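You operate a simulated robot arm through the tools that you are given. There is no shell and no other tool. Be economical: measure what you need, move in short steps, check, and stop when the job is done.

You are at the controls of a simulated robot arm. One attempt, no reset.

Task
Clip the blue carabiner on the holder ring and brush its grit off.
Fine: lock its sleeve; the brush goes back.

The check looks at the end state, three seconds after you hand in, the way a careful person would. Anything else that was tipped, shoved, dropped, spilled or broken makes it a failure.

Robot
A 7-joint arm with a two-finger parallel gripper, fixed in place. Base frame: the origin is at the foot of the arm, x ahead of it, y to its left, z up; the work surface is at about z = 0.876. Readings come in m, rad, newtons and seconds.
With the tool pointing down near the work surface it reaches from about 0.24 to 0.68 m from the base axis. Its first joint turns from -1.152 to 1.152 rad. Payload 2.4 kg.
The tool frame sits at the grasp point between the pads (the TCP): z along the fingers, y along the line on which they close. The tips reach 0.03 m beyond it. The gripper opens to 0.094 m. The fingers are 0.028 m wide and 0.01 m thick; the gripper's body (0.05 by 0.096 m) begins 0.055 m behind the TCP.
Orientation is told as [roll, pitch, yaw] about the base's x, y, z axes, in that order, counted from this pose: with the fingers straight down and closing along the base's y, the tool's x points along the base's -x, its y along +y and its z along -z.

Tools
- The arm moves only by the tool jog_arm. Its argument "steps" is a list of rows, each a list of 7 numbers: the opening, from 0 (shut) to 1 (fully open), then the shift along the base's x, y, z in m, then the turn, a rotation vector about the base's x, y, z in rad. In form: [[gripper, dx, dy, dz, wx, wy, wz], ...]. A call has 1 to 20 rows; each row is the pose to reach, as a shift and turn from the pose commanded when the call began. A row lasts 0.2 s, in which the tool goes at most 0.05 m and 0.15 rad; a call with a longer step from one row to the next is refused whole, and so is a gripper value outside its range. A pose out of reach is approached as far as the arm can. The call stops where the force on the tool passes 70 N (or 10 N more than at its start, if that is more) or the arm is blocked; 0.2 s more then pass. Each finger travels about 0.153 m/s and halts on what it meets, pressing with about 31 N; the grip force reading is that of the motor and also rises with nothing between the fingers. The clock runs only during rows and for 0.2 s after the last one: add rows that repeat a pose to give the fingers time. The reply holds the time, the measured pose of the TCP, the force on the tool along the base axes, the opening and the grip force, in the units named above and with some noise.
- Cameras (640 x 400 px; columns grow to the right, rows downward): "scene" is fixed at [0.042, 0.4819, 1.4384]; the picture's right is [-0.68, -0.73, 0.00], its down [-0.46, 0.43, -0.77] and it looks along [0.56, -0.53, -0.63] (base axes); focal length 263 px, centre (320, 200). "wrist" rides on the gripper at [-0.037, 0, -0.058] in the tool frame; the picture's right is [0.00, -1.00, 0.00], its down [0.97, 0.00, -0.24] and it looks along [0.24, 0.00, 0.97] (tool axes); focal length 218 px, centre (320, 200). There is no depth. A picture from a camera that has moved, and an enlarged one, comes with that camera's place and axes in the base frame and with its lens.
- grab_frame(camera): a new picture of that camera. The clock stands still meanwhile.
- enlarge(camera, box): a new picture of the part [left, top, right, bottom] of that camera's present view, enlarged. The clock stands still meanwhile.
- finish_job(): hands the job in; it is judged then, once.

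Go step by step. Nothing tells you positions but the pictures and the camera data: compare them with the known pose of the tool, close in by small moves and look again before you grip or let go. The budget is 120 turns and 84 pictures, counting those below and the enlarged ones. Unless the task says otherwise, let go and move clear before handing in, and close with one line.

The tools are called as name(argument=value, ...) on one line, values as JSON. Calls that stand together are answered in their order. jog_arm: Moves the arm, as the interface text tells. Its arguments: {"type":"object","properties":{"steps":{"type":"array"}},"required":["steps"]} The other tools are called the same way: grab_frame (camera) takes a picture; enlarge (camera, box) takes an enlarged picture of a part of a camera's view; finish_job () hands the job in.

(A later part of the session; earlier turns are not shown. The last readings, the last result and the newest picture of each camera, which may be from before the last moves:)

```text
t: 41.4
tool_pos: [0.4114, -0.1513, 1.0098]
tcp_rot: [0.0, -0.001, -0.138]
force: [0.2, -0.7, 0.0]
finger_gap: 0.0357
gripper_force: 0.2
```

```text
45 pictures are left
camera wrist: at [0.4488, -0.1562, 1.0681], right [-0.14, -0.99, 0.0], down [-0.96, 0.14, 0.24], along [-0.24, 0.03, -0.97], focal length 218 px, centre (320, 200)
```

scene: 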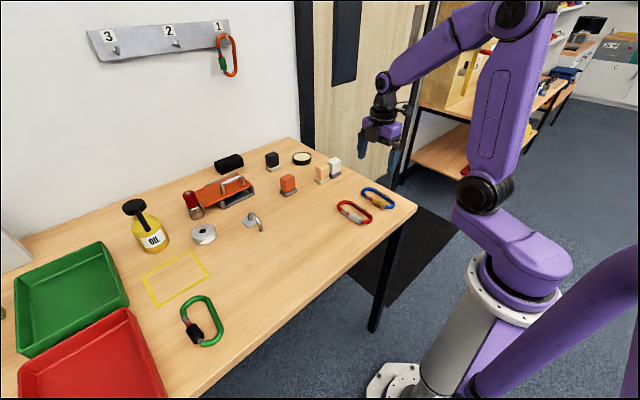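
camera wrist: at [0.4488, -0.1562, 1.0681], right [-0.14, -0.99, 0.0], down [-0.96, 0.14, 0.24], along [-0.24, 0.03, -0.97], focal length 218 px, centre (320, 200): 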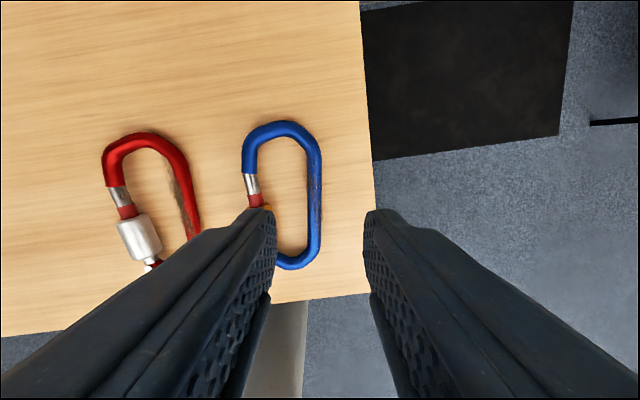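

The spine lies along the gripper's plane at about (0.414,-0.149). Descending to straddle it, then closing.

jog_arm(steps=[[0.38, 0.003, 0.002, -0.04, 0, 0, 0], [0.38, 0.003, 0.002, -0.075, 0, 0, 0], [0.38, 0.003, 0.002, -0.09, 0, 0, 0], [0.38, 0.003, 0.002, -0.098, 0, 0, 0], [0.38, 0.003, 0.002, -0.101, 0, 0, 0], [0.38, 0.003, 0.002, -0.101, 0, 0, 0]])

grab_frame(camera="wrist")

enlarge(camera="scene", box=[340, 160, 410, 220])

```text
t: 42.8
tool_pos: [0.4124, -0.1498, 0.9096]
tcp_rot: [0.0, -0.003, -0.138]
force: [-10.1, 3.2, 45.4]
finger_gap: 0.0358
gripper_force: 0.0
```

```text
44 pictures are left
camera wrist: at [0.4505, -0.1538, 0.9677], right [-0.14, -0.99, 0.0], down [-0.96, 0.13, 0.24], along [-0.24, 0.03, -0.97], focal length 218 px, centre (320, 200)
```

wrist: 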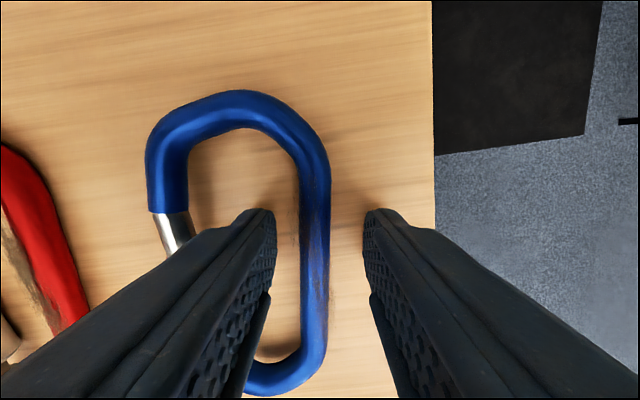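

```text
6.67 times, centred on (375, 190) of scene
camera zoom: at [0.0412, 0.4822, 1.4384], right [-0.68, -0.73, 0.0], down [-0.46, 0.43, -0.77], along [0.57, -0.53, -0.63], focal length 1755 px, centre (-47, 267)
```

zoom: 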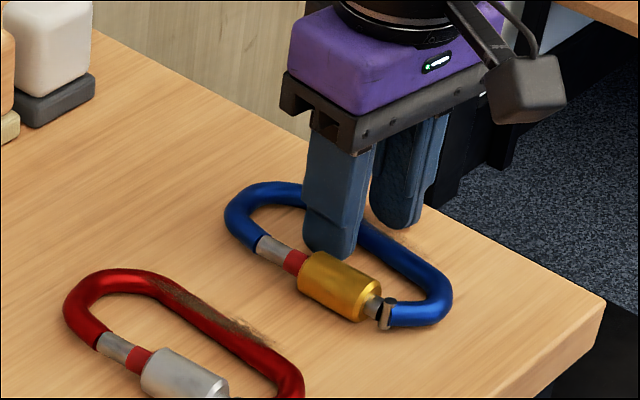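

The tips touch the table (45 N), so I rise 2–3 mm, then close on the spine.

jog_arm(steps=[[0.38, 0, 0, 0.003, 0, 0, 0], [0.2, 0, 0, 0.003, 0, 0, 0], [0, 0, 0, 0.003, 0, 0, 0], [0, 0, 0, 0.003, 0, 0, 0], [0, 0, 0, 0.003, 0, 0, 0]])

jog_arm(steps=[[0, 0, 0, 0.01, 0, 0, 0], [0, 0, 0, 0.02, 0, 0, 0], [0, 0, 0, 0.03, 0, 0, 0], [0, 0, 0, 0.05, 0, 0, 0], [0, 0, 0, 0.07, 0, 0, 0], [0, 0, 0, 0.07, 0, 0, 0]])

grab_frame(camera="wrist")

enlarge(camera="scene", box=[340, 130, 430, 220])

```text
t: 44.0
tool_pos: [0.4135, -0.1505, 0.9114]
tcp_rot: [0.0, 0.001, -0.14]
force: [-0.3, -0.9, -0.1]
finger_gap: 0.0115
gripper_force: 24.2
```

```text
t: 45.4
tool_pos: [0.4109, -0.1506, 0.9813]
tcp_rot: [-0.002, 0.001, -0.139]
force: [-0.7, 0.2, -0.1]
finger_gap: 0.0112
gripper_force: 23.9
```

```text
42 pictures are left
camera wrist: at [0.4479, -0.1551, 1.0399], right [-0.14, -0.99, 0.0], down [-0.96, 0.13, 0.24], along [-0.24, 0.03, -0.97], focal length 218 px, centre (320, 200)
```

wrist: 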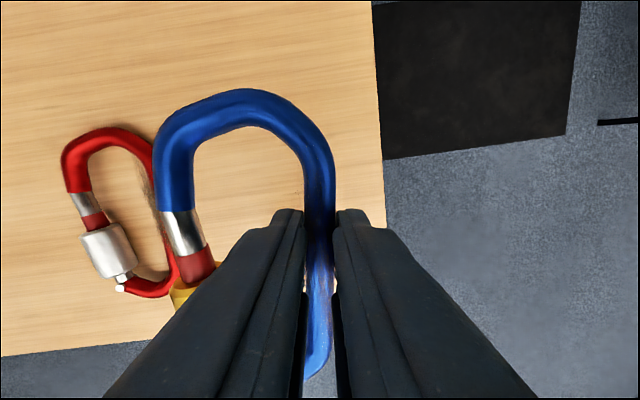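

```text
4.44 times, centred on (385, 175) of scene
camera zoom: at [0.042, 0.4819, 1.4384], right [-0.68, -0.73, 0.0], down [-0.46, 0.43, -0.77], along [0.56, -0.53, -0.63], focal length 1170 px, centre (31, 311)
```

zoom: 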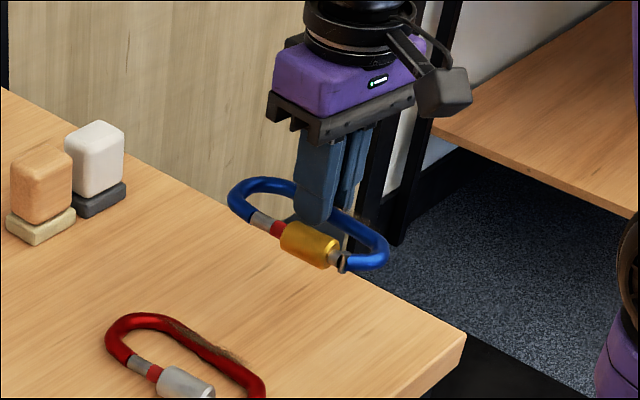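

The carabiner is held by its spine, gate side free. I'll carry it to the ring and turn it -90° so the gate faces the ring's tip leg, staying short of it.

jog_arm(steps=[[0, 0, 0.03, 0.01, 0, 0, -0.13], [0, 0, 0.064, 0.02, 0, 0, -0.26], [0, 0, 0.098, 0.02, 0, 0, -0.39], [0, 0, 0.132, 0.02, 0, 0, -0.52], [0, 0, 0.166, 0.02, 0, 0, -0.65], [0, 0, 0.2, 0.02, 0, 0, -0.78], [0, 0, 0.234, 0.02, 0, 0, -0.91], [0, 0.0, 0.268, 0.02, 0, 0, -1.04], [0, 0.0, 0.302, 0.02, 0, 0, -1.17], [0, 0.0, 0.336, 0.02, 0, 0, -1.3], [0, 0.01, 0.37, 0.02, 0, 0, -1.43], [0, 0.02, 0.403, 0.0, 0, 0, -1.571], [0, 0.03, 0.403, -0.02, 0, 0, -1.571], [0, 0.03, 0.403, -0.02, 0, 0, -1.571]])

grab_frame(camera="wrist")

enlarge(camera="scene", box=[190, 180, 300, 280])

```text
t: 48.4
tool_pos: [0.4456, 0.2545, 0.9626]
tcp_rot: [0.002, 0.0, -1.71]
force: [-1.2, -0.2, -0.4]
finger_gap: 0.0116
gripper_force: 24.4
```

```text
40 pictures are left
camera wrist: at [0.4406, 0.219, 1.0202], right [-0.99, 0.14, 0.0], down [0.13, 0.96, 0.24], along [0.03, 0.24, -0.97], focal length 218 px, centre (320, 200)
```

wrist: 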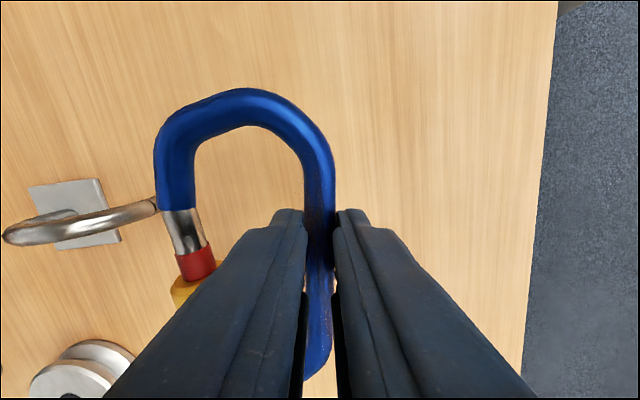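

```text
4.00 times, centred on (245, 230) of scene
camera zoom: at [0.042, 0.482, 1.4384], right [-0.68, -0.73, 0.0], down [-0.46, 0.43, -0.77], along [0.56, -0.53, -0.63], focal length 1053 px, centre (620, 80)
```

zoom: 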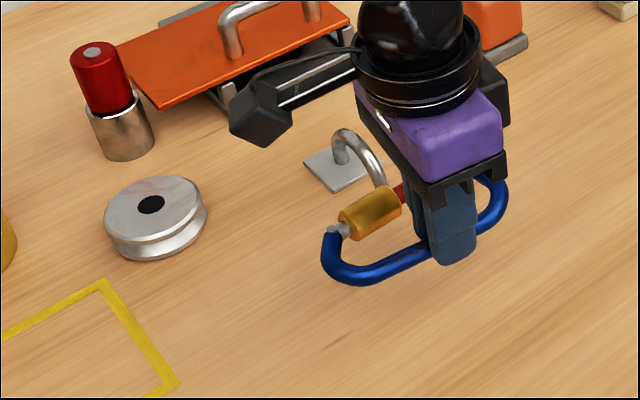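

Geometry agrees: gate at TCP+(0.058,-0.008), nose joint at dy≈-0.019, ring leg at y≈0.2395. Lowering to leg height, then approaching until contact.

jog_arm(steps=[[0, 0, -0.002, -0.02, 0, 0, 0], [0, 0, -0.002, -0.04, 0, 0, 0], [0, 0.02, -0.002, -0.04, 0, 0, 0], [0, 0.03, -0.002, -0.04, 0, 0, 0], [0, 0.03, -0.002, -0.04, 0, 0, 0]])

grab_frame(camera="wrist")

enlarge(camera="scene", box=[215, 200, 295, 260])

```text
t: 49.6
tool_pos: [0.4737, 0.2527, 0.9196]
tcp_rot: [0.001, 0.0, -1.709]
force: [0.7, -0.8, -1.6]
finger_gap: 0.0116
gripper_force: 24.0
```

```text
38 pictures are left
camera wrist: at [0.4685, 0.2169, 0.9787], right [-0.99, 0.14, 0.0], down [0.13, 0.96, 0.24], along [0.03, 0.24, -0.97], focal length 218 px, centre (320, 200)
```

wrist: 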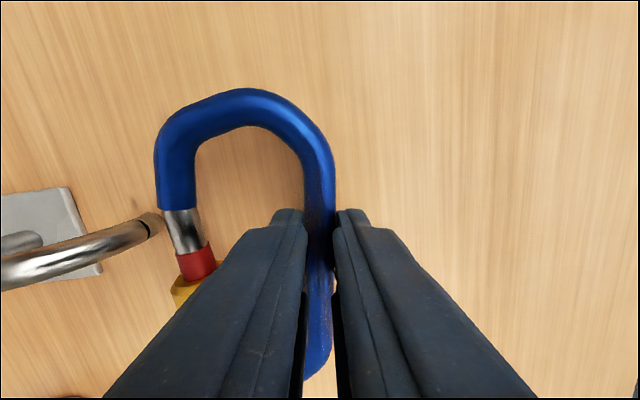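

```text
6.67 times, centred on (255, 230) of scene
camera zoom: at [0.042, 0.4819, 1.4384], right [-0.68, -0.73, 0.0], down [-0.46, 0.43, -0.77], along [0.56, -0.53, -0.63], focal length 1755 px, centre (753, 0)
```

zoom: 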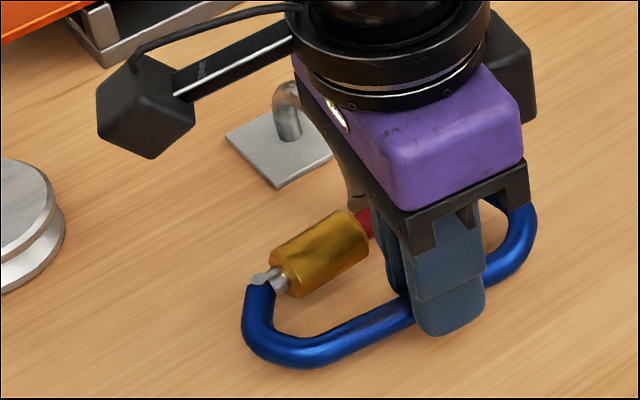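

Leg is aligned with the silver band just inside the nose. Pushing in step by step while monitoring force.

jog_arm(steps=[[0, 0.0, -0.002, 0.002, 0, 0, 0], [0, 0.006, -0.002, 0.002, 0, 0, 0], [0, 0.012, -0.002, 0.002, 0, 0, 0], [0, 0.017, -0.002, 0.002, 0, 0, 0], [0, 0.021, -0.002, 0.002, 0, 0, 0], [0, 0.021, -0.002, 0.002, 0, 0, 0]])

grab_frame(camera="wrist")

```text
t: 51.0
tool_pos: [0.4936, 0.2494, 0.9244]
tcp_rot: [0.0, 0.0, -1.71]
force: [-0.9, -0.2, -1.0]
finger_gap: 0.011
gripper_force: 23.8
```

```text
36 pictures are left
camera wrist: at [0.4894, 0.214, 0.9825], right [-0.99, 0.14, 0.0], down [0.13, 0.96, 0.24], along [0.03, 0.24, -0.97], focal length 218 px, centre (320, 200)
```

wrist: 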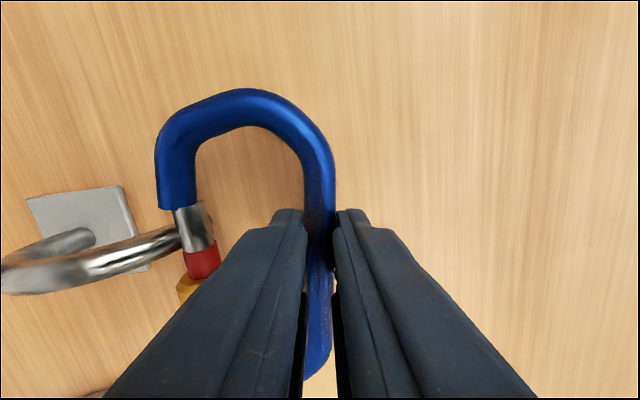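

The gate is swinging inward. Pushing further.

jog_arm(steps=[[0, 0.005, 0, 0, 0, 0, 0], [0, 0.01, 0, 0, 0, 0, 0], [0, 0.015, 0, 0, 0, 0, 0], [0, 0.015, 0, 0, 0, 0, 0]])

grab_frame(camera="wrist")

```text
t: 52.0
tool_pos: [0.5091, 0.2492, 0.9244]
tcp_rot: [0.0, 0.0, -1.709]
force: [0.8, -0.3, 0.1]
finger_gap: 0.0114
gripper_force: 23.8
```

```text
35 pictures are left
camera wrist: at [0.5037, 0.2134, 0.9824], right [-0.99, 0.14, 0.0], down [0.13, 0.96, 0.24], along [0.03, 0.24, -0.97], focal length 218 px, centre (320, 200)
```

wrist: 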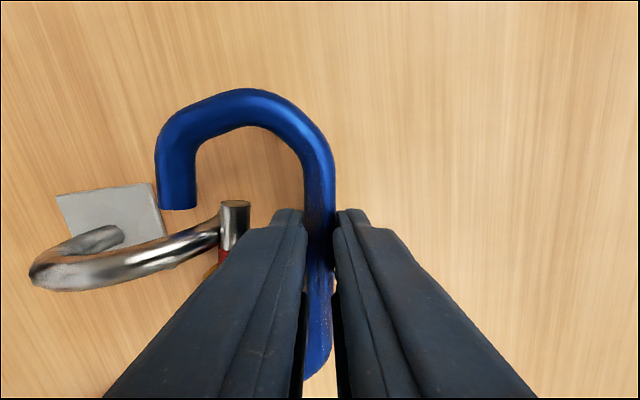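

Gate wide open with the leg past the nose. Now sliding +y so the leg goes into the nose end and the gate snaps shut.

jog_arm(steps=[[0, 0.002, 0.006, 0, 0, 0, 0], [0, 0.002, 0.012, 0, 0, 0, 0], [0, 0.002, 0.018, 0, 0, 0, 0], [0, 0.002, 0.024, 0, 0, 0, 0], [0, 0.002, 0.024, 0, 0, 0, 0]])

grab_frame(camera="wrist")

```text
t: 53.2
tool_pos: [0.5144, 0.27, 0.924]
tcp_rot: [0.006, 0.001, -1.714]
force: [24.2, -15.8, 1.3]
finger_gap: 0.0111
gripper_force: 23.8
```

```text
34 pictures are left
camera wrist: at [0.5095, 0.2344, 0.9822], right [-0.99, 0.14, -0.01], down [0.14, 0.96, 0.24], along [0.04, 0.24, -0.97], focal length 218 px, centre (320, 200)
```

wrist: 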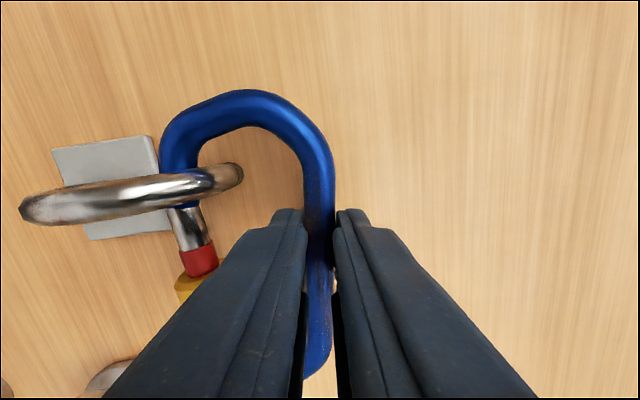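

The ring is now inside and the gate has closed. I'll relieve the pressure, lower the carabiner to the table and release.

jog_arm(steps=[[0, 0.005, -0.003, 0, 0, 0, 0], [0, 0.008, -0.006, 0, 0, 0, 0], [0, 0.01, -0.006, -0.005, 0, 0, 0], [0, 0.01, -0.006, -0.01, 0, 0, 0], [0, 0.01, -0.006, -0.01, 0, 0, 0]])

grab_frame(camera="wrist")

```text
t: 54.4
tool_pos: [0.5158, 0.2721, 0.9152]
tcp_rot: [-0.008, -0.004, -1.703]
force: [-29.3, 11.7, 15.5]
finger_gap: 0.0118
gripper_force: 23.9
```

```text
33 pictures are left
camera wrist: at [0.5121, 0.2367, 0.9724], right [-0.99, 0.13, 0.01], down [0.13, 0.96, 0.24], along [0.02, 0.24, -0.97], focal length 218 px, centre (320, 200)
```

wrist: 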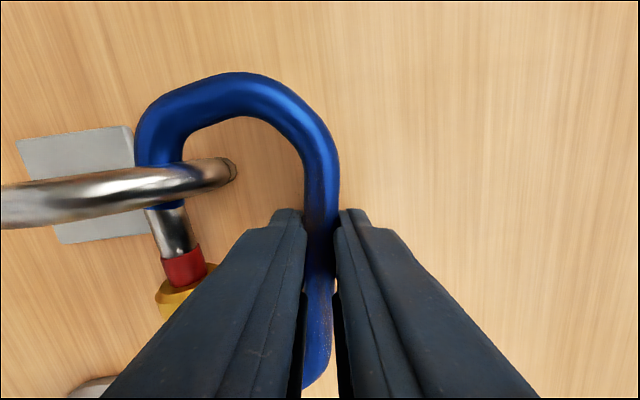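

It's pressing on something (likely the plate's edge). I'll back off in x to relieve it before releasing.

jog_arm(steps=[[0, -0.006, -0.002, 0.002, 0, 0, 0], [0, -0.01, -0.002, 0.002, 0, 0, 0], [0, -0.01, -0.002, 0.002, 0, 0, 0]])

enlarge(camera="scene", box=[195, 190, 295, 270])

```text
t: 55.2
tool_pos: [0.5129, 0.2658, 0.9168]
tcp_rot: [0.007, 0.004, -1.71]
force: [10.0, 14.4, 0.4]
finger_gap: 0.0124
gripper_force: 24.0
```

```text
5.00 times, centred on (245, 230) of scene
camera zoom: at [0.0423, 0.4823, 1.4383], right [-0.68, -0.73, 0.0], down [-0.46, 0.43, -0.77], along [0.56, -0.53, -0.63], focal length 1317 px, centre (695, 50)
```

zoom: 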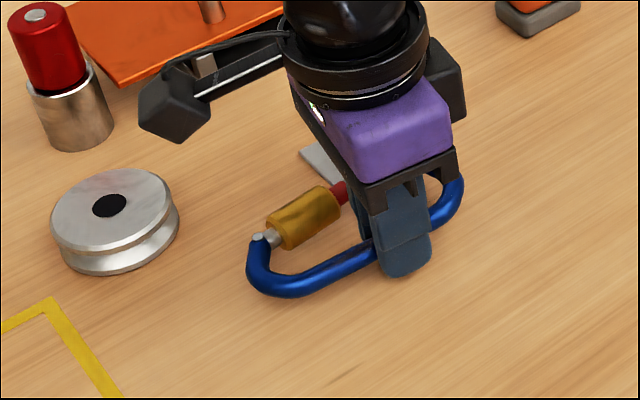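

jog_arm(steps=[[0.2, 0, 0, 0, 0, 0, 0], [0.32, 0, 0, 0, 0, 0, 0], [0.32, 0, 0, 0, 0, 0, 0], [0.32, 0, 0, 0.03, 0, 0, 0], [0.32, 0, 0, 0.06, 0, 0, 0], [0.32, -0.02, 0, 0.09, 0, 0, 0], [0.32, -0.04, -0.02, 0.12, 0, 0, 0], [0.32, -0.05, -0.02, 0.13, 0, 0, 0]])

grab_frame(camera="wrist")

enlarge(camera="scene", box=[195, 190, 295, 270])

```text
t: 57.0
tool_pos: [0.4579, 0.2449, 1.0451]
tcp_rot: [0.0, 0.001, -1.708]
force: [0.2, -0.4, 0.7]
finger_gap: 0.03
gripper_force: 0.1
```

```text
31 pictures are left
camera wrist: at [0.4536, 0.2095, 1.1028], right [-0.99, 0.14, 0.0], down [0.13, 0.96, 0.24], along [0.03, 0.24, -0.97], focal length 218 px, centre (320, 200)
```

wrist: 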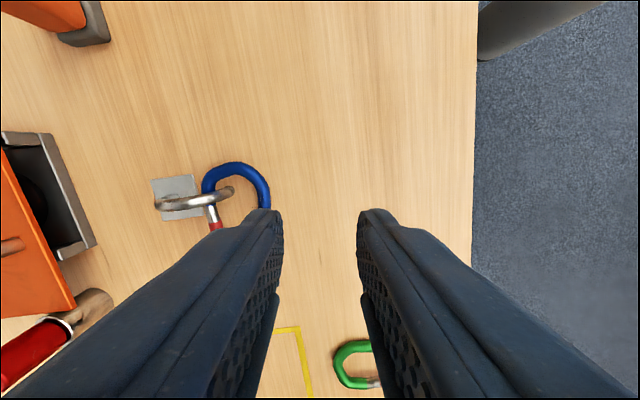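

```text
5.00 times, centred on (245, 230) of scene
camera zoom: at [0.042, 0.4819, 1.4384], right [-0.68, -0.73, 0.0], down [-0.46, 0.43, -0.77], along [0.56, -0.53, -0.63], focal length 1317 px, centre (695, 50)
```

zoom: 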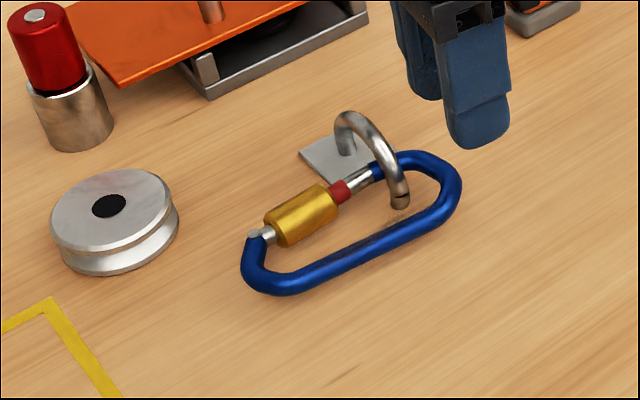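

Clipped: the ring passes through the carabiner and the gate is shut. To lock the sleeve I need the ring to hold the hinge end, so I'll swing the carabiner around; first turning the gripper half a turn (to yaw 1.43) at height.

jog_arm(steps=[[0.38, 0, 0, 0, 0, 0, 0.145], [0.38, 0, 0, 0, 0, 0, 0.29], [0.38, 0, 0, 0, 0, 0, 0.435], [0.38, 0, 0, 0, 0, 0, 0.58], [0.38, 0, 0, 0, 0, 0, 0.725], [0.38, 0, 0, 0, 0, 0, 0.87], [0.38, 0, 0, 0, 0, 0, 1.015], [0.38, 0, 0, 0, 0, 0, 1.16], [0.38, 0, 0, 0, 0, 0, 1.305], [0.38, 0, 0, 0, 0, 0, 1.45], [0.38, 0, 0, 0, 0, 0, 1.57]])

jog_arm(steps=[[0.38, 0, 0, 0, 0, 0, 0.145], [0.38, 0, 0, 0, 0, 0, 0.29], [0.38, 0, 0, 0, 0, 0, 0.435], [0.38, 0, 0, 0, 0, 0, 0.58], [0.38, 0, 0, 0, 0, 0, 0.725], [0.38, 0, 0, 0, 0, 0, 0.87], [0.38, 0, 0, 0, 0, 0, 1.015], [0.38, 0.01, 0, 0, 0, 0, 1.16], [0.38, 0.02, 0, 0, 0, 0, 1.305], [0.38, 0.03, 0.0, -0.02, 0, 0, 1.45], [0.38, 0.05, 0.01, -0.04, 0, 0, 1.57], [0.38, 0.05, 0.015, -0.05, 0, 0, 1.57]])

grab_frame(camera="wrist")

```text
t: 59.4
tool_pos: [0.461, 0.2453, 1.0456]
tcp_rot: [-0.001, 0.0, -0.136]
force: [0.4, 0.0, 0.6]
finger_gap: 0.0358
gripper_force: 0.1
```

```text
t: 62.0
tool_pos: [0.5116, 0.2598, 0.9983]
tcp_rot: [-0.001, -0.001, 1.434]
force: [-0.1, 0.3, 0.0]
finger_gap: 0.0359
gripper_force: 0.0
```

```text
29 pictures are left
camera wrist: at [0.5172, 0.2966, 1.0556], right [0.99, -0.14, 0.0], down [-0.13, -0.96, 0.24], along [-0.03, -0.24, -0.97], focal length 218 px, centre (320, 200)
```

wrist: 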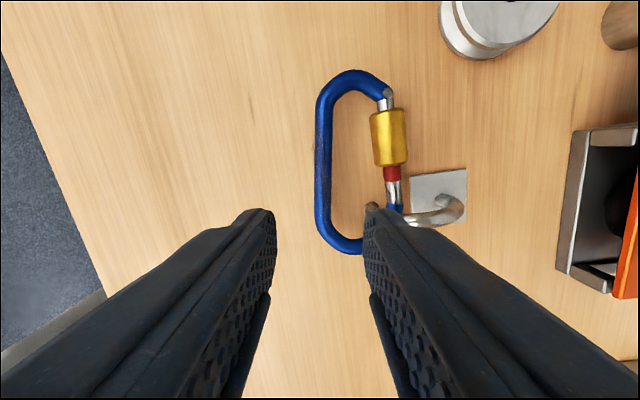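

Spine is aligned under the gripper. Descending to grip it at about (0.516,0.268).

jog_arm(steps=[[0.36, 0.0045, 0.008, -0.03, 0, 0, 0], [0.36, 0.0045, 0.008, -0.06, 0, 0, 0], [0.36, 0.0045, 0.008, -0.08, 0, 0, 0], [0.36, 0.0045, 0.008, -0.086, 0, 0, 0], [0.2, 0.0045, 0.008, -0.086, 0, 0, 0], [0, 0.0045, 0.008, -0.086, 0, 0, 0], [0, 0.0045, 0.008, -0.086, 0, 0, 0], [0, 0.0045, 0.008, -0.086, 0, 0, 0]])

```text
t: 63.8
tool_pos: [0.5159, 0.2683, 0.9109]
tcp_rot: [0.001, 0.001, 1.43]
force: [-11.8, 1.0, 15.6]
finger_gap: 0.0116
gripper_force: 24.2
```

jog_arm(steps=[[0, 0, 0, 0.004, 0, 0, 0], [0, 0, 0, 0.009, 0, 0, 0], [0, 0.001, -0.02, 0.009, 0, 0, 0], [0, 0.001, -0.04, 0.009, 0, 0, 0], [0, 0.001, -0.055, 0.009, 0, 0, 0], [0, 0.001, -0.068, 0.009, 0, 0, 0], [0, 0.001, -0.068, 0.009, 0, 0, 0]])

grab_frame(camera="wrist")

```text
t: 65.0
tool_pos: [0.5113, 0.2428, 0.9194]
tcp_rot: [-0.021, -0.026, 1.478]
force: [9.8, 32.3, -8.3]
finger_gap: 0.0164
gripper_force: 24.3
stopped in row 6: the force on the tool passed its limit (the readings are from after the stop); the commanded pose is now the measured one
```

```text
28 pictures are left
camera wrist: at [0.5144, 0.2789, 0.9776], right [1.0, -0.09, 0.02], down [-0.1, -0.97, 0.21], along [0.0, -0.21, -0.98], focal length 218 px, centre (320, 200)
```

wrist: 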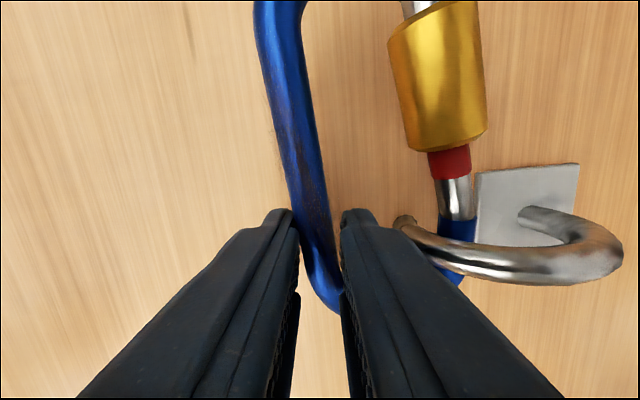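

Blocked after ~2.5 cm and the rod twisted in the grip. Looking from the scene camera before anything else.

enlarge(camera="scene", box=[215, 195, 295, 255])

enlarge(camera="wrist", box=[320, 120, 640, 320])

```text
6.67 times, centred on (255, 225) of scene
camera zoom: at [0.0425, 0.4828, 1.4381], right [-0.68, -0.73, 0.0], down [-0.46, 0.43, -0.77], along [0.56, -0.53, -0.63], focal length 1755 px, centre (753, 33)
```

zoom: 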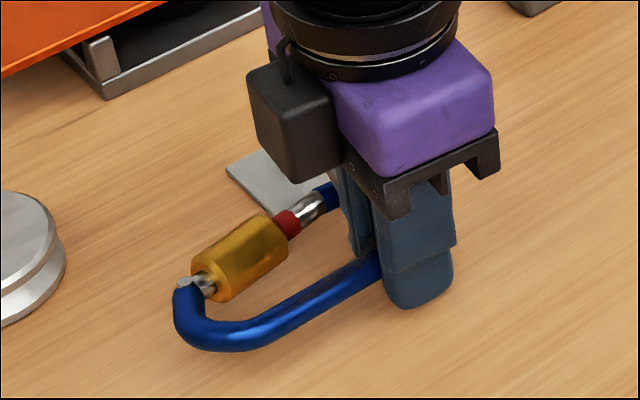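

```text
2.00 times, centred on (480, 220) of wrist
camera zoom: at [0.5144, 0.2789, 0.9776], right [1.0, -0.09, 0.02], down [-0.1, -0.97, 0.21], along [0.0, -0.21, -0.98], focal length 436 px, centre (0, 160)
```

zoom: 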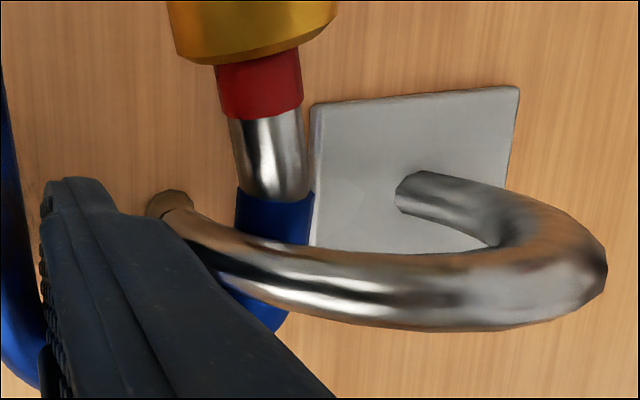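

The inner finger met the arch. I'll back off +y, release, and instead nudge the carabiner along with a closed fingertip.

jog_arm(steps=[[0, -0.002, 0.01, 0, 0.02, 0.026, -0.045], [0, 0, 0.022, 0, 0.02, 0.026, -0.045], [0, 0, 0.022, -0.007, 0.02, 0.026, -0.045], [0.15, 0, 0.022, -0.007, 0.02, 0.026, -0.045], [0.3, 0, 0.022, -0.007, 0.02, 0.026, -0.045], [0.36, 0, 0.022, -0.007, 0.02, 0.026, -0.045], [0.36, 0, 0.022, 0.03, 0.02, 0.026, -0.045], [0.36, 0, 0.03, 0.06, 0.02, 0.026, -0.045], [0, 0.0, 0.06, 0.09, 0.02, 0.026, -0.045], [0, 0.02, 0.1, 0.1, 0.02, 0.026, -0.045], [0, 0.035, 0.12, 0.1, 0.02, 0.026, -0.045], [0, 0.035, 0.12, 0.1, 0.02, 0.026, -0.045]])

grab_frame(camera="wrist")

```text
t: 67.7
tool_pos: [0.5419, 0.3533, 1.0166]
tcp_rot: [0.02, -0.03, 1.419]
force: [-1.0, 0.5, -0.9]
finger_gap: 0.0002
gripper_force: 31.8
```

```text
25 pictures are left
camera wrist: at [0.5487, 0.3897, 1.0761], right [0.99, -0.15, -0.02], down [-0.14, -0.97, 0.21], along [-0.05, -0.2, -0.98], focal length 218 px, centre (320, 200)
```

wrist: 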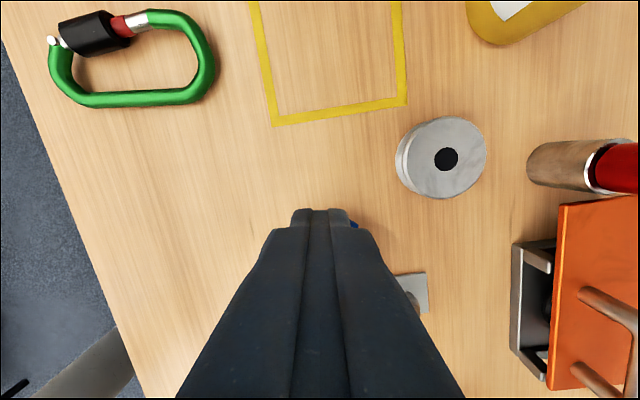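

jog_arm(steps=[[0, 0.005, 0.02, -0.02, -0.02, 0.03, 0.01], [0, 0.005, 0.032, -0.06, -0.02, 0.03, 0.01], [0, 0.005, 0.032, -0.095, -0.02, 0.03, 0.01], [0, 0.005, 0.032, -0.104, -0.02, 0.03, 0.01], [0, 0.005, 0.032, -0.104, -0.02, 0.03, 0.01]])

jog_arm(steps=[[0, 0, -0.02, 0, 0, 0, 0], [0, 0, -0.035, 0, 0, 0, 0], [0, 0, -0.05, 0, 0, 0, 0], [0, 0, -0.065, 0, 0, 0, 0], [0, 0, -0.08, 0, 0, 0, 0], [0, 0, -0.09, 0, 0, 0, 0], [0, 0, -0.1, 0, 0, 0, 0]])

grab_frame(camera="wrist")

```text
t: 68.8
tool_pos: [0.5495, 0.3852, 0.9136]
tcp_rot: [0.045, -0.009, 1.428]
force: [-0.2, -0.4, -0.7]
finger_gap: 0.0
gripper_force: 31.2
```

```text
t: 69.8
tool_pos: [0.539, 0.3546, 0.9174]
tcp_rot: [0.041, -0.043, 1.462]
force: [-0.2, 6.6, 0.5]
finger_gap: 0.0001
gripper_force: 30.9
stopped in row 4: the force on the tool passed its limit (the readings are from after the stop); the commanded pose is now the measured one
```

```text
24 pictures are left
camera wrist: at [0.5449, 0.3898, 0.9769], right [0.99, -0.11, -0.04], down [-0.1, -0.97, 0.2], along [-0.06, -0.19, -0.98], focal length 218 px, centre (320, 200)
```

wrist: 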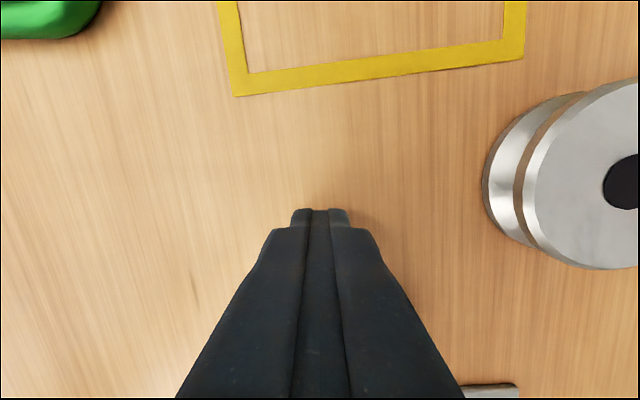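

enlarge(camera="scene", box=[195, 190, 295, 265])

```text
5.33 times, centred on (245, 228) of scene
camera zoom: at [0.0421, 0.4821, 1.4384], right [-0.68, -0.73, 0.0], down [-0.46, 0.43, -0.77], along [0.56, -0.53, -0.63], focal length 1404 px, centre (720, 53)
```

zoom: 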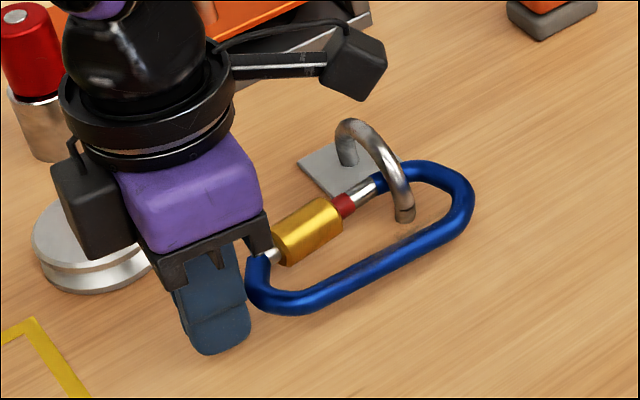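

The sleeve's shoulder is catching on the ring's base plate. Better: swing the hinge end toward the robot by pushing it in -x from the far side, so the nose will bear against the plate/post and take the reaction when I slide the sleeve forward.

jog_arm(steps=[[0, 0, 0.008, 0.02, -0.047, -0.036, -0.03], [0, 0.01, 0.005, 0.06, -0.047, -0.036, -0.03], [0, 0.04, -0.02, 0.07, -0.047, -0.036, -0.03], [0, 0.064, -0.04, 0.06, -0.047, -0.036, -0.03], [0, 0.064, -0.04, 0.025, -0.047, -0.036, -0.03], [0, 0.064, -0.04, 0.0, -0.047, -0.036, -0.03], [0, 0.064, -0.04, -0.004, -0.047, -0.036, -0.03]])

jog_arm(steps=[[0, -0.02, 0.003, 0, 0, 0, 0], [0, -0.04, 0.006, 0, 0, 0, 0], [0, -0.06, 0.008, 0, 0, 0, 0], [0, -0.08, 0.007, 0, 0, 0, 0], [0, -0.095, 0.004, 0, 0, 0, 0], [0, -0.11, -0.004, 0, 0, 0, 0], [0, -0.12, -0.014, 0, 0, 0, 0]])

enlarge(camera="scene", box=[195, 190, 305, 275])

```text
t: 71.4
tool_pos: [0.6046, 0.3115, 0.914]
tcp_rot: [-0.002, 0.001, 1.43]
force: [-0.7, -0.7, 0.6]
finger_gap: 0.0
gripper_force: 31.0
```

```text
t: 73.0
tool_pos: [0.4828, 0.2984, 0.9141]
tcp_rot: [-0.003, 0.003, 1.43]
force: [0.4, 0.2, 0.5]
finger_gap: 0.0002
gripper_force: 30.8
```

```text
4.71 times, centred on (250, 232) of scene
camera zoom: at [0.042, 0.482, 1.4384], right [-0.68, -0.73, 0.0], down [-0.46, 0.43, -0.77], along [0.56, -0.53, -0.63], focal length 1239 px, centre (649, 47)
```

zoom: 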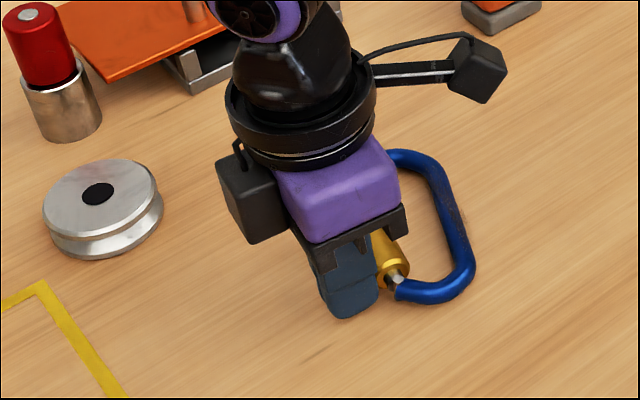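

The carabiner swung around nicely. Raising and turning to yaw≈0 to view and grip the sleeve.

jog_arm(steps=[[0, -0.01, 0.01, 0.03, 0, 0, 0], [0, -0.02, 0.01, 0.07, 0, 0, -0.14], [0.3, -0.02, 0.005, 0.1, 0, 0, -0.28], [0.5, -0.02, -0.01, 0.12, 0, 0, -0.42], [0.5, -0.02, -0.02, 0.12, 0, 0, -0.56], [0.5, -0.02, -0.03, 0.12, 0, 0, -0.7], [0.5, -0.02, -0.03, 0.12, 0, 0, -0.84], [0.5, -0.02, -0.03, 0.12, 0, 0, -0.98], [0.5, -0.02, -0.03, 0.12, 0, 0, -1.12], [0.5, -0.02, -0.03, 0.12, 0, 0, -1.26], [0.5, -0.02, -0.03, 0.12, 0, 0, -1.4], [0.5, -0.02, -0.03, 0.12, 0, 0, -1.43]])

grab_frame(camera="wrist")

```text
t: 75.6
tool_pos: [0.4636, 0.2682, 1.0348]
tcp_rot: [-0.001, 0.002, -0.004]
force: [0.3, 0.5, 0.2]
finger_gap: 0.0469
gripper_force: 0.1
```

```text
21 pictures are left
camera wrist: at [0.5012, 0.2696, 1.0916], right [0.0, -1.0, 0.0], down [-0.97, 0.0, 0.24], along [-0.24, 0.0, -0.97], focal length 218 px, centre (320, 200)
```

wrist: 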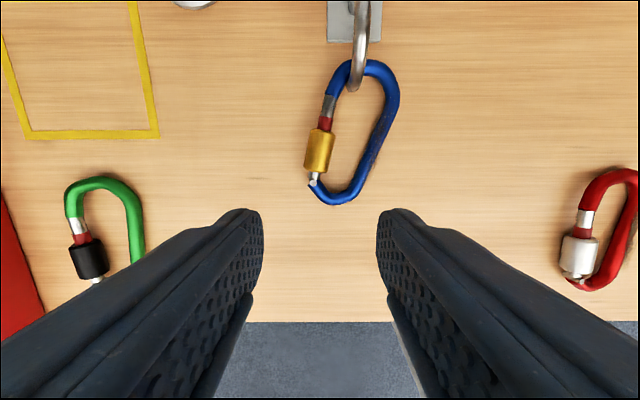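

The gate now points away from the robot, sleeve centred at about (0.496,0.271), gate direction yaw ≈ -0.2. Gripping the sleeve a bit toward its hinge side.

jog_arm(steps=[[0.47, 0.01, 0.002, -0.04, 0, 0, -0.1], [0.47, 0.0255, 0.004, -0.08, 0, 0, -0.2], [0.47, 0.0255, 0.004, -0.11, 0, 0, -0.2], [0.47, 0.0255, 0.004, -0.122, 0, 0, -0.2], [0.47, 0.0255, 0.004, -0.122, 0, 0, -0.2]])

grab_frame(camera="wrist")

```text
t: 76.8
tool_pos: [0.4881, 0.2746, 0.913]
tcp_rot: [0.0, 0.002, -0.201]
force: [0.0, 0.1, 0.2]
finger_gap: 0.0444
gripper_force: 0.1
```

```text
20 pictures are left
camera wrist: at [0.5255, 0.2678, 0.9703], right [-0.2, -0.98, 0.0], down [-0.95, 0.19, 0.24], along [-0.24, 0.05, -0.97], focal length 218 px, centre (320, 200)
```

wrist: 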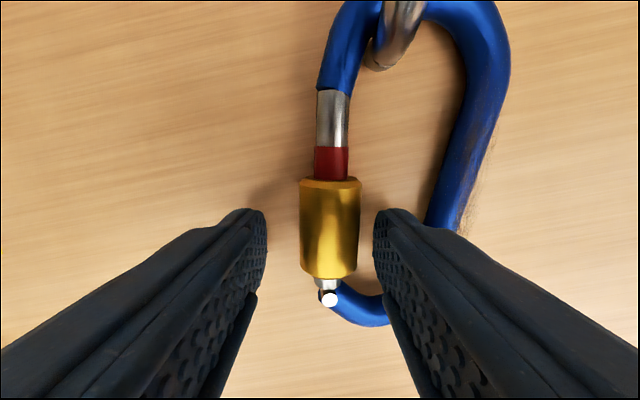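

Well aligned. Closing on the sleeve and sliding it toward the nose.

jog_arm(steps=[[0.2, 0, 0, 0, 0, 0, 0], [0, 0, 0, 0, 0, 0, 0], [0, 0, 0, 0, 0, 0, 0], [0, 0.006, -0.0012, 0, 0, 0, 0], [0, 0.012, -0.0024, 0, 0, 0, 0], [0, 0.018, -0.0036, 0, 0, 0, 0], [0, 0.022, -0.0045, 0, 0, 0, 0], [0, 0.026, -0.0053, 0, 0, 0, 0], [0, 0.026, -0.0053, 0, 0, 0, 0]])

grab_frame(camera="wrist")

```text
t: 78.8
tool_pos: [0.5129, 0.2682, 0.9126]
tcp_rot: [-0.001, 0.003, -0.199]
force: [-15.5, 0.4, -1.1]
finger_gap: 0.0228
gripper_force: 23.6
```

```text
19 pictures are left
camera wrist: at [0.5502, 0.2621, 0.9692], right [-0.2, -0.98, 0.0], down [-0.95, 0.19, 0.24], along [-0.24, 0.05, -0.97], focal length 218 px, centre (320, 200)
```

wrist: 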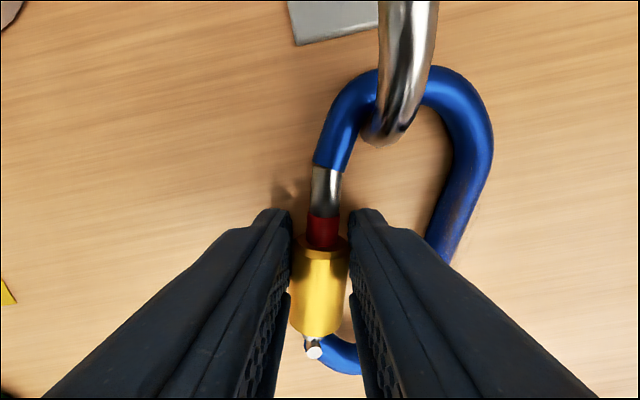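

enlarge(camera="wrist", box=[260, 0, 520, 200])

enlarge(camera="scene", box=[225, 200, 285, 245])

```text
2.00 times, centred on (390, 100) of wrist
camera zoom: at [0.5502, 0.2621, 0.9692], right [-0.2, -0.98, 0.0], down [-0.95, 0.19, 0.24], along [-0.24, 0.05, -0.97], focal length 436 px, centre (180, 400)
```

zoom: 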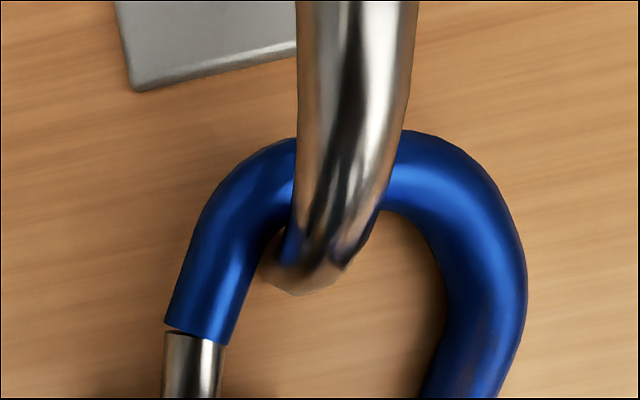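

```text
8.89 times, centred on (255, 222) of scene
camera zoom: at [0.0416, 0.482, 1.4384], right [-0.68, -0.73, 0.0], down [-0.46, 0.43, -0.77], along [0.56, -0.53, -0.63], focal length 2340 px, centre (898, 0)
```

zoom: 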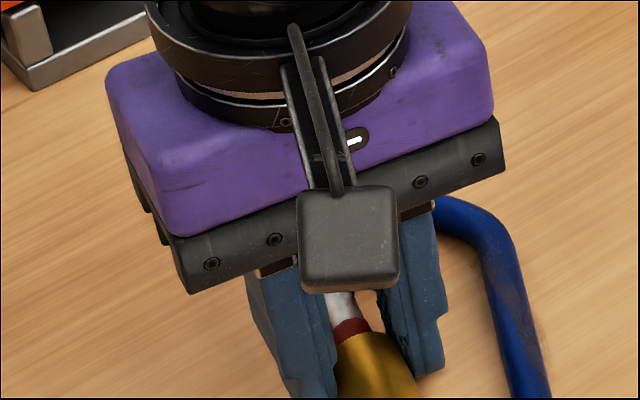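

The carabiner stays put on the ring but my fingers slid over the sleeve. I'll push positively on the sleeve's rear shoulder with the closed fingertips, beside the neck.

jog_arm(steps=[[0.3, 0, 0, 0, 0, 0, 0], [0.47, 0, 0, 0, 0, 0, 0], [0.47, 0, 0, 0.03, 0, 0, 0], [0.3, -0.01, 0.01, 0.06, 0, 0, -0.06], [0, -0.03, 0.02, 0.06, 0, 0, -0.06], [0, -0.05, 0.033, 0.05, 0, 0, -0.06], [0, -0.05, 0.033, 0.02, 0, 0, -0.06], [0, -0.05, 0.033, 0.0, 0, 0, -0.06], [0, -0.05, 0.033, -0.001, 0, 0, -0.06]])

grab_frame(camera="wrist")

```text
t: 80.8
tool_pos: [0.4655, 0.2991, 0.9115]
tcp_rot: [0.001, 0.001, -0.259]
force: [0.3, -1.1, 0.5]
finger_gap: 0.0
gripper_force: 30.9
```

```text
16 pictures are left
camera wrist: at [0.5015, 0.2909, 0.9688], right [-0.26, -0.97, 0.0], down [-0.94, 0.25, 0.24], along [-0.23, 0.06, -0.97], focal length 218 px, centre (320, 200)
```

wrist: 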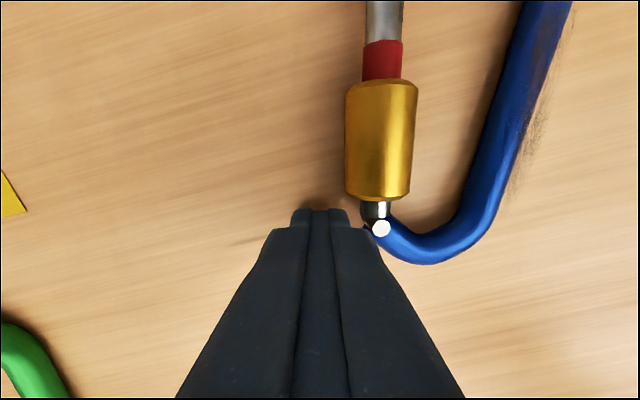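

Only ~2 mm overlap; I'll shift 3 mm toward the neck, then push along the gate.

jog_arm(steps=[[0, -0.0008, -0.0029, 0, 0, 0, 0], [0, 0.0031, -0.0039, 0, 0, 0, 0], [0, 0.007, -0.005, 0, 0, 0, 0], [0, 0.0108, -0.006, 0, 0, 0, 0], [0, 0.0147, -0.007, 0, 0, 0, 0], [0, 0.0186, -0.008, 0, 0, 0, 0], [0, 0.0186, -0.008, 0, 0, 0, 0]])

grab_frame(camera="wrist")

```text
t: 82.4
tool_pos: [0.4763, 0.2997, 0.9097]
tcp_rot: [-0.001, 0.007, -0.253]
force: [-31.0, 21.6, 6.6]
finger_gap: 0.0
gripper_force: 31.0
```

```text
15 pictures are left
camera wrist: at [0.5138, 0.2908, 0.9684], right [-0.25, -0.97, 0.0], down [-0.94, 0.24, 0.25], along [-0.24, 0.06, -0.97], focal length 218 px, centre (320, 200)
```

wrist: 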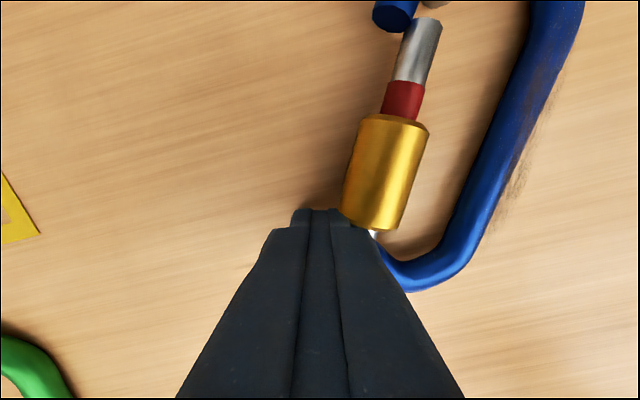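

Sleeve doesn't slide under 31 N (the gate just flexed inward), so it must be a screw sleeve: turn it. I'll back off, look, and then grip the sleeve from above and roll the tool about the gate axis.

jog_arm(steps=[[0, -0.01, 0.003, 0, 0, -0.007, -0.007], [0, -0.012, 0.01, 0.03, 0, -0.007, -0.007], [0.3, 0.0, 0.0, 0.06, 0, -0.007, -0.007], [0.45, 0.01, -0.015, 0.06, 0, -0.007, -0.007], [0.45, 0.016, -0.023, 0.05, 0, -0.007, -0.007], [0.45, 0.016, -0.023, 0.05, 0, -0.007, -0.007]])

grab_frame(camera="wrist")

```text
t: 83.8
tool_pos: [0.5007, 0.2697, 0.9613]
tcp_rot: [0.003, -0.006, -0.268]
force: [0.1, -0.5, -0.6]
finger_gap: 0.0424
gripper_force: 0.0
```

```text
14 pictures are left
camera wrist: at [0.5363, 0.2611, 1.0198], right [-0.27, -0.96, 0.0], down [-0.94, 0.26, 0.24], along [-0.23, 0.06, -0.97], focal length 218 px, centre (320, 200)
```

wrist: 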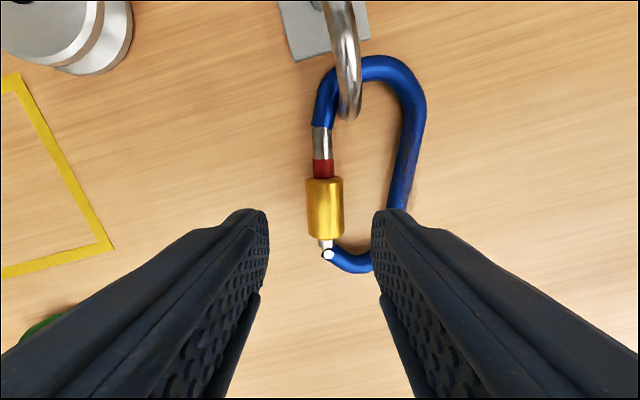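

Gate closed and the carabiner fine. Gripping the sleeve, lifting it ~1 cm and rolling +0.6 rad about the gate axis as a test.

jog_arm(steps=[[0.45, -0.0015, -0.0015, -0.03, 0, 0, 0], [0.45, -0.0015, -0.0015, -0.047, 0, 0, 0], [0.25, -0.0015, -0.0015, -0.047, 0, 0, 0], [0, -0.0015, -0.0015, -0.047, 0, 0, 0], [0, -0.0015, -0.0015, -0.047, 0, 0, 0], [0, -0.0015, -0.0015, -0.042, 0, 0, 0], [0, -0.0015, -0.0015, -0.037, 0, 0, 0], [0, -0.0024, -0.0053, -0.037, 0.145, -0.037, 0], [0, -0.0034, -0.009, -0.037, 0.29, -0.075, 0], [0, -0.0043, -0.0125, -0.039, 0.436, -0.112, 0], [0, -0.0052, -0.0157, -0.0415, 0.58, -0.15, 0], [0, -0.0052, -0.0157, -0.0415, 0.58, -0.15, 0]])

grab_frame(camera="wrist")

```text
t: 86.4
tool_pos: [0.4948, 0.2531, 0.9172]
tcp_rot: [0.597, 0.005, -0.272]
force: [3.5, -2.8, -0.6]
finger_gap: 0.0206
gripper_force: 23.8
```

```text
13 pictures are left
camera wrist: at [0.5215, 0.2128, 0.965], right [-0.22, -0.8, -0.56], down [-0.97, 0.13, 0.2], along [-0.09, 0.59, -0.8], focal length 218 px, centre (320, 200)
```

wrist: 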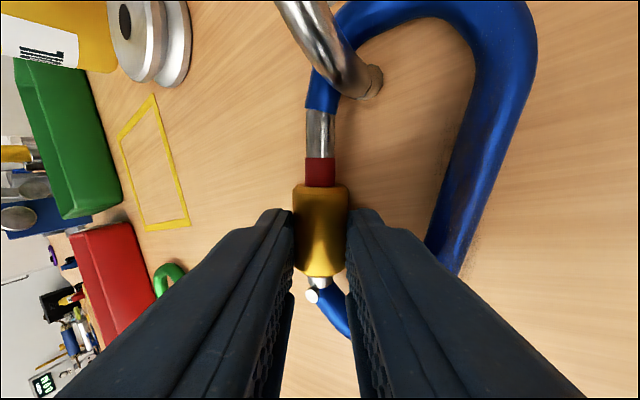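

The sleeve seems to have turned relative to the body, with translation too small to see yet. I'll complete this stroke to ~1.05 rad, release, and return for another.

jog_arm(steps=[[0, -0.0008, -0.0029, -0.0004, 0.145, -0.037, 0], [0, -0.0014, -0.0055, -0.0013, 0.29, -0.075, 0], [0, -0.002, -0.0076, -0.0035, 0.436, -0.112, 0], [0, -0.002, -0.0076, -0.0035, 0.436, -0.112, 0], [0.2, -0.002, -0.0076, -0.0035, 0.436, -0.112, 0], [0.32, -0.002, -0.0076, -0.0035, 0.436, -0.112, 0], [0.32, -0.006, -0.022, 0.006, 0.436, -0.112, 0], [0.32, -0.0095, -0.0367, 0.015, 0.436, -0.112, 0], [0.4, -0.0085, -0.033, 0.025, 0.29, -0.075, 0], [0.45, -0.007, -0.027, 0.033, 0.145, -0.037, 0], [0.45, -0.005, -0.019, 0.04, 0, 0, 0], [0.45, -0.003, -0.01, 0.042, -0.145, 0.037, 0], [0.45, 0, 0, 0.042, -0.29, 0.075, 0], [0.45, 0.002, 0.008, 0.042, -0.436, 0.112, 0], [0.45, 0.0037, 0.0142, 0.042, -0.577, 0.155, 0], [0.45, 0.0037, 0.0142, 0.042, -0.577, 0.155, 0]])

grab_frame(camera="wrist")

```text
t: 89.8
tool_pos: [0.4977, 0.2673, 0.9597]
tcp_rot: [0.002, 0.0, -0.269]
force: [0.3, 0.1, 0.0]
finger_gap: 0.0422
gripper_force: 0.2
```

```text
12 pictures are left
camera wrist: at [0.5335, 0.2589, 1.019], right [-0.27, -0.96, 0.0], down [-0.94, 0.26, 0.24], along [-0.23, 0.07, -0.97], focal length 218 px, centre (320, 200)
```

wrist: 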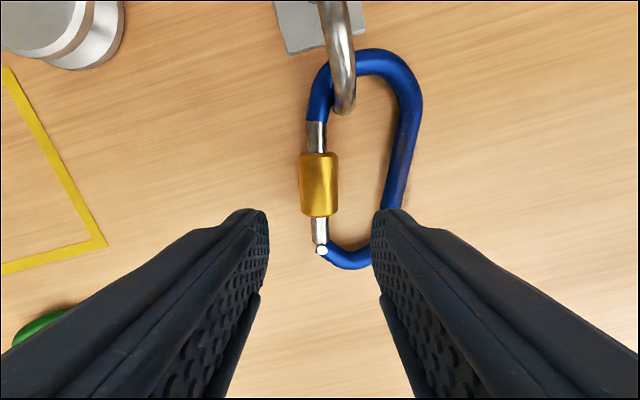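

The sleeve screwed forward and the red band is now covered. One more stroke to bring it home against its stop.

jog_arm(steps=[[0.45, 0.0133, -0.0013, -0.025, 0, 0, 0], [0.45, 0.0133, -0.0013, -0.046, 0, 0, 0], [0.25, 0.0133, -0.0013, -0.046, 0, 0, 0], [0, 0.0133, -0.0013, -0.046, 0, 0, 0], [0, 0.0133, -0.0013, -0.046, 0, 0, 0], [0, 0.0133, -0.0013, -0.036, 0, 0, 0], [0, 0.0123, -0.0051, -0.0363, 0.145, -0.037, 0], [0, 0.0114, -0.0088, -0.0372, 0.29, -0.075, 0], [0, 0.0105, -0.0123, -0.0386, 0.436, -0.112, 0], [0, 0.0096, -0.0155, -0.0395, 0.581, -0.149, 0], [0, 0.0089, -0.0185, -0.041, 0.726, -0.187, 0], [0, 0.0082, -0.0211, -0.0428, 0.872, -0.224, 0], [0, 0.0082, -0.0211, -0.0428, 0.872, -0.224, 0]])

jog_arm(steps=[[0.2, 0, 0, 0, 0, 0, 0], [0.32, 0, 0, 0, 0, 0, 0], [0.32, -0.0035, -0.014, 0.011, 0, 0, 0], [0.32, -0.007, -0.027, 0.022, 0, 0, 0], [0.4, -0.006, -0.022, 0.035, -0.145, 0.037, 0], [0.45, -0.005, -0.017, 0.05, -0.29, 0.075, 0], [0.45, -0.003, -0.01, 0.065, -0.436, 0.112, 0], [0.45, -0.001, 0, 0.075, -0.581, 0.149, 0], [0.45, 0.002, 0.01, 0.075, -0.726, 0.187, 0], [0.45, 0.005, 0.02, 0.075, -0.872, 0.224, 0], [0.45, 0.005, 0.02, 0.075, -0.872, 0.224, 0]])

enlarge(camera="wrist", box=[260, 20, 460, 280])

```text
t: 92.6
tool_pos: [0.5045, 0.2426, 0.9145]
tcp_rot: [0.892, 0.018, -0.267]
force: [-9.0, -16.0, -19.4]
finger_gap: 0.0217
gripper_force: 23.5
```

```text
t: 95.0
tool_pos: [0.5111, 0.2658, 0.9925]
tcp_rot: [-0.002, 0.0, -0.272]
force: [-0.1, 1.1, 0.9]
finger_gap: 0.0424
gripper_force: 0.1
```

```text
1.54 times, centred on (360, 150) of wrist
camera zoom: at [0.5479, 0.2576, 1.0502], right [-0.27, -0.96, 0.0], down [-0.94, 0.26, 0.24], along [-0.23, 0.06, -0.97], focal length 336 px, centre (258, 277)
```

zoom: 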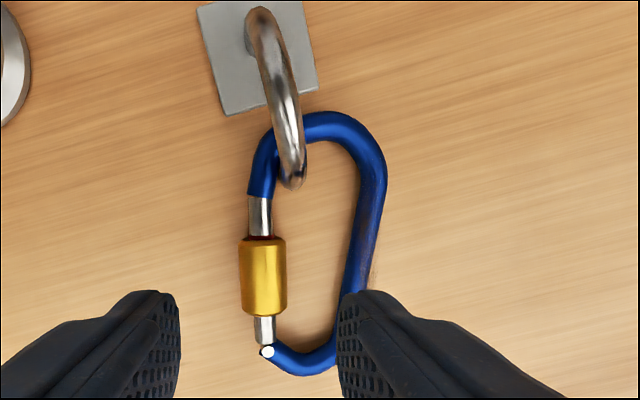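

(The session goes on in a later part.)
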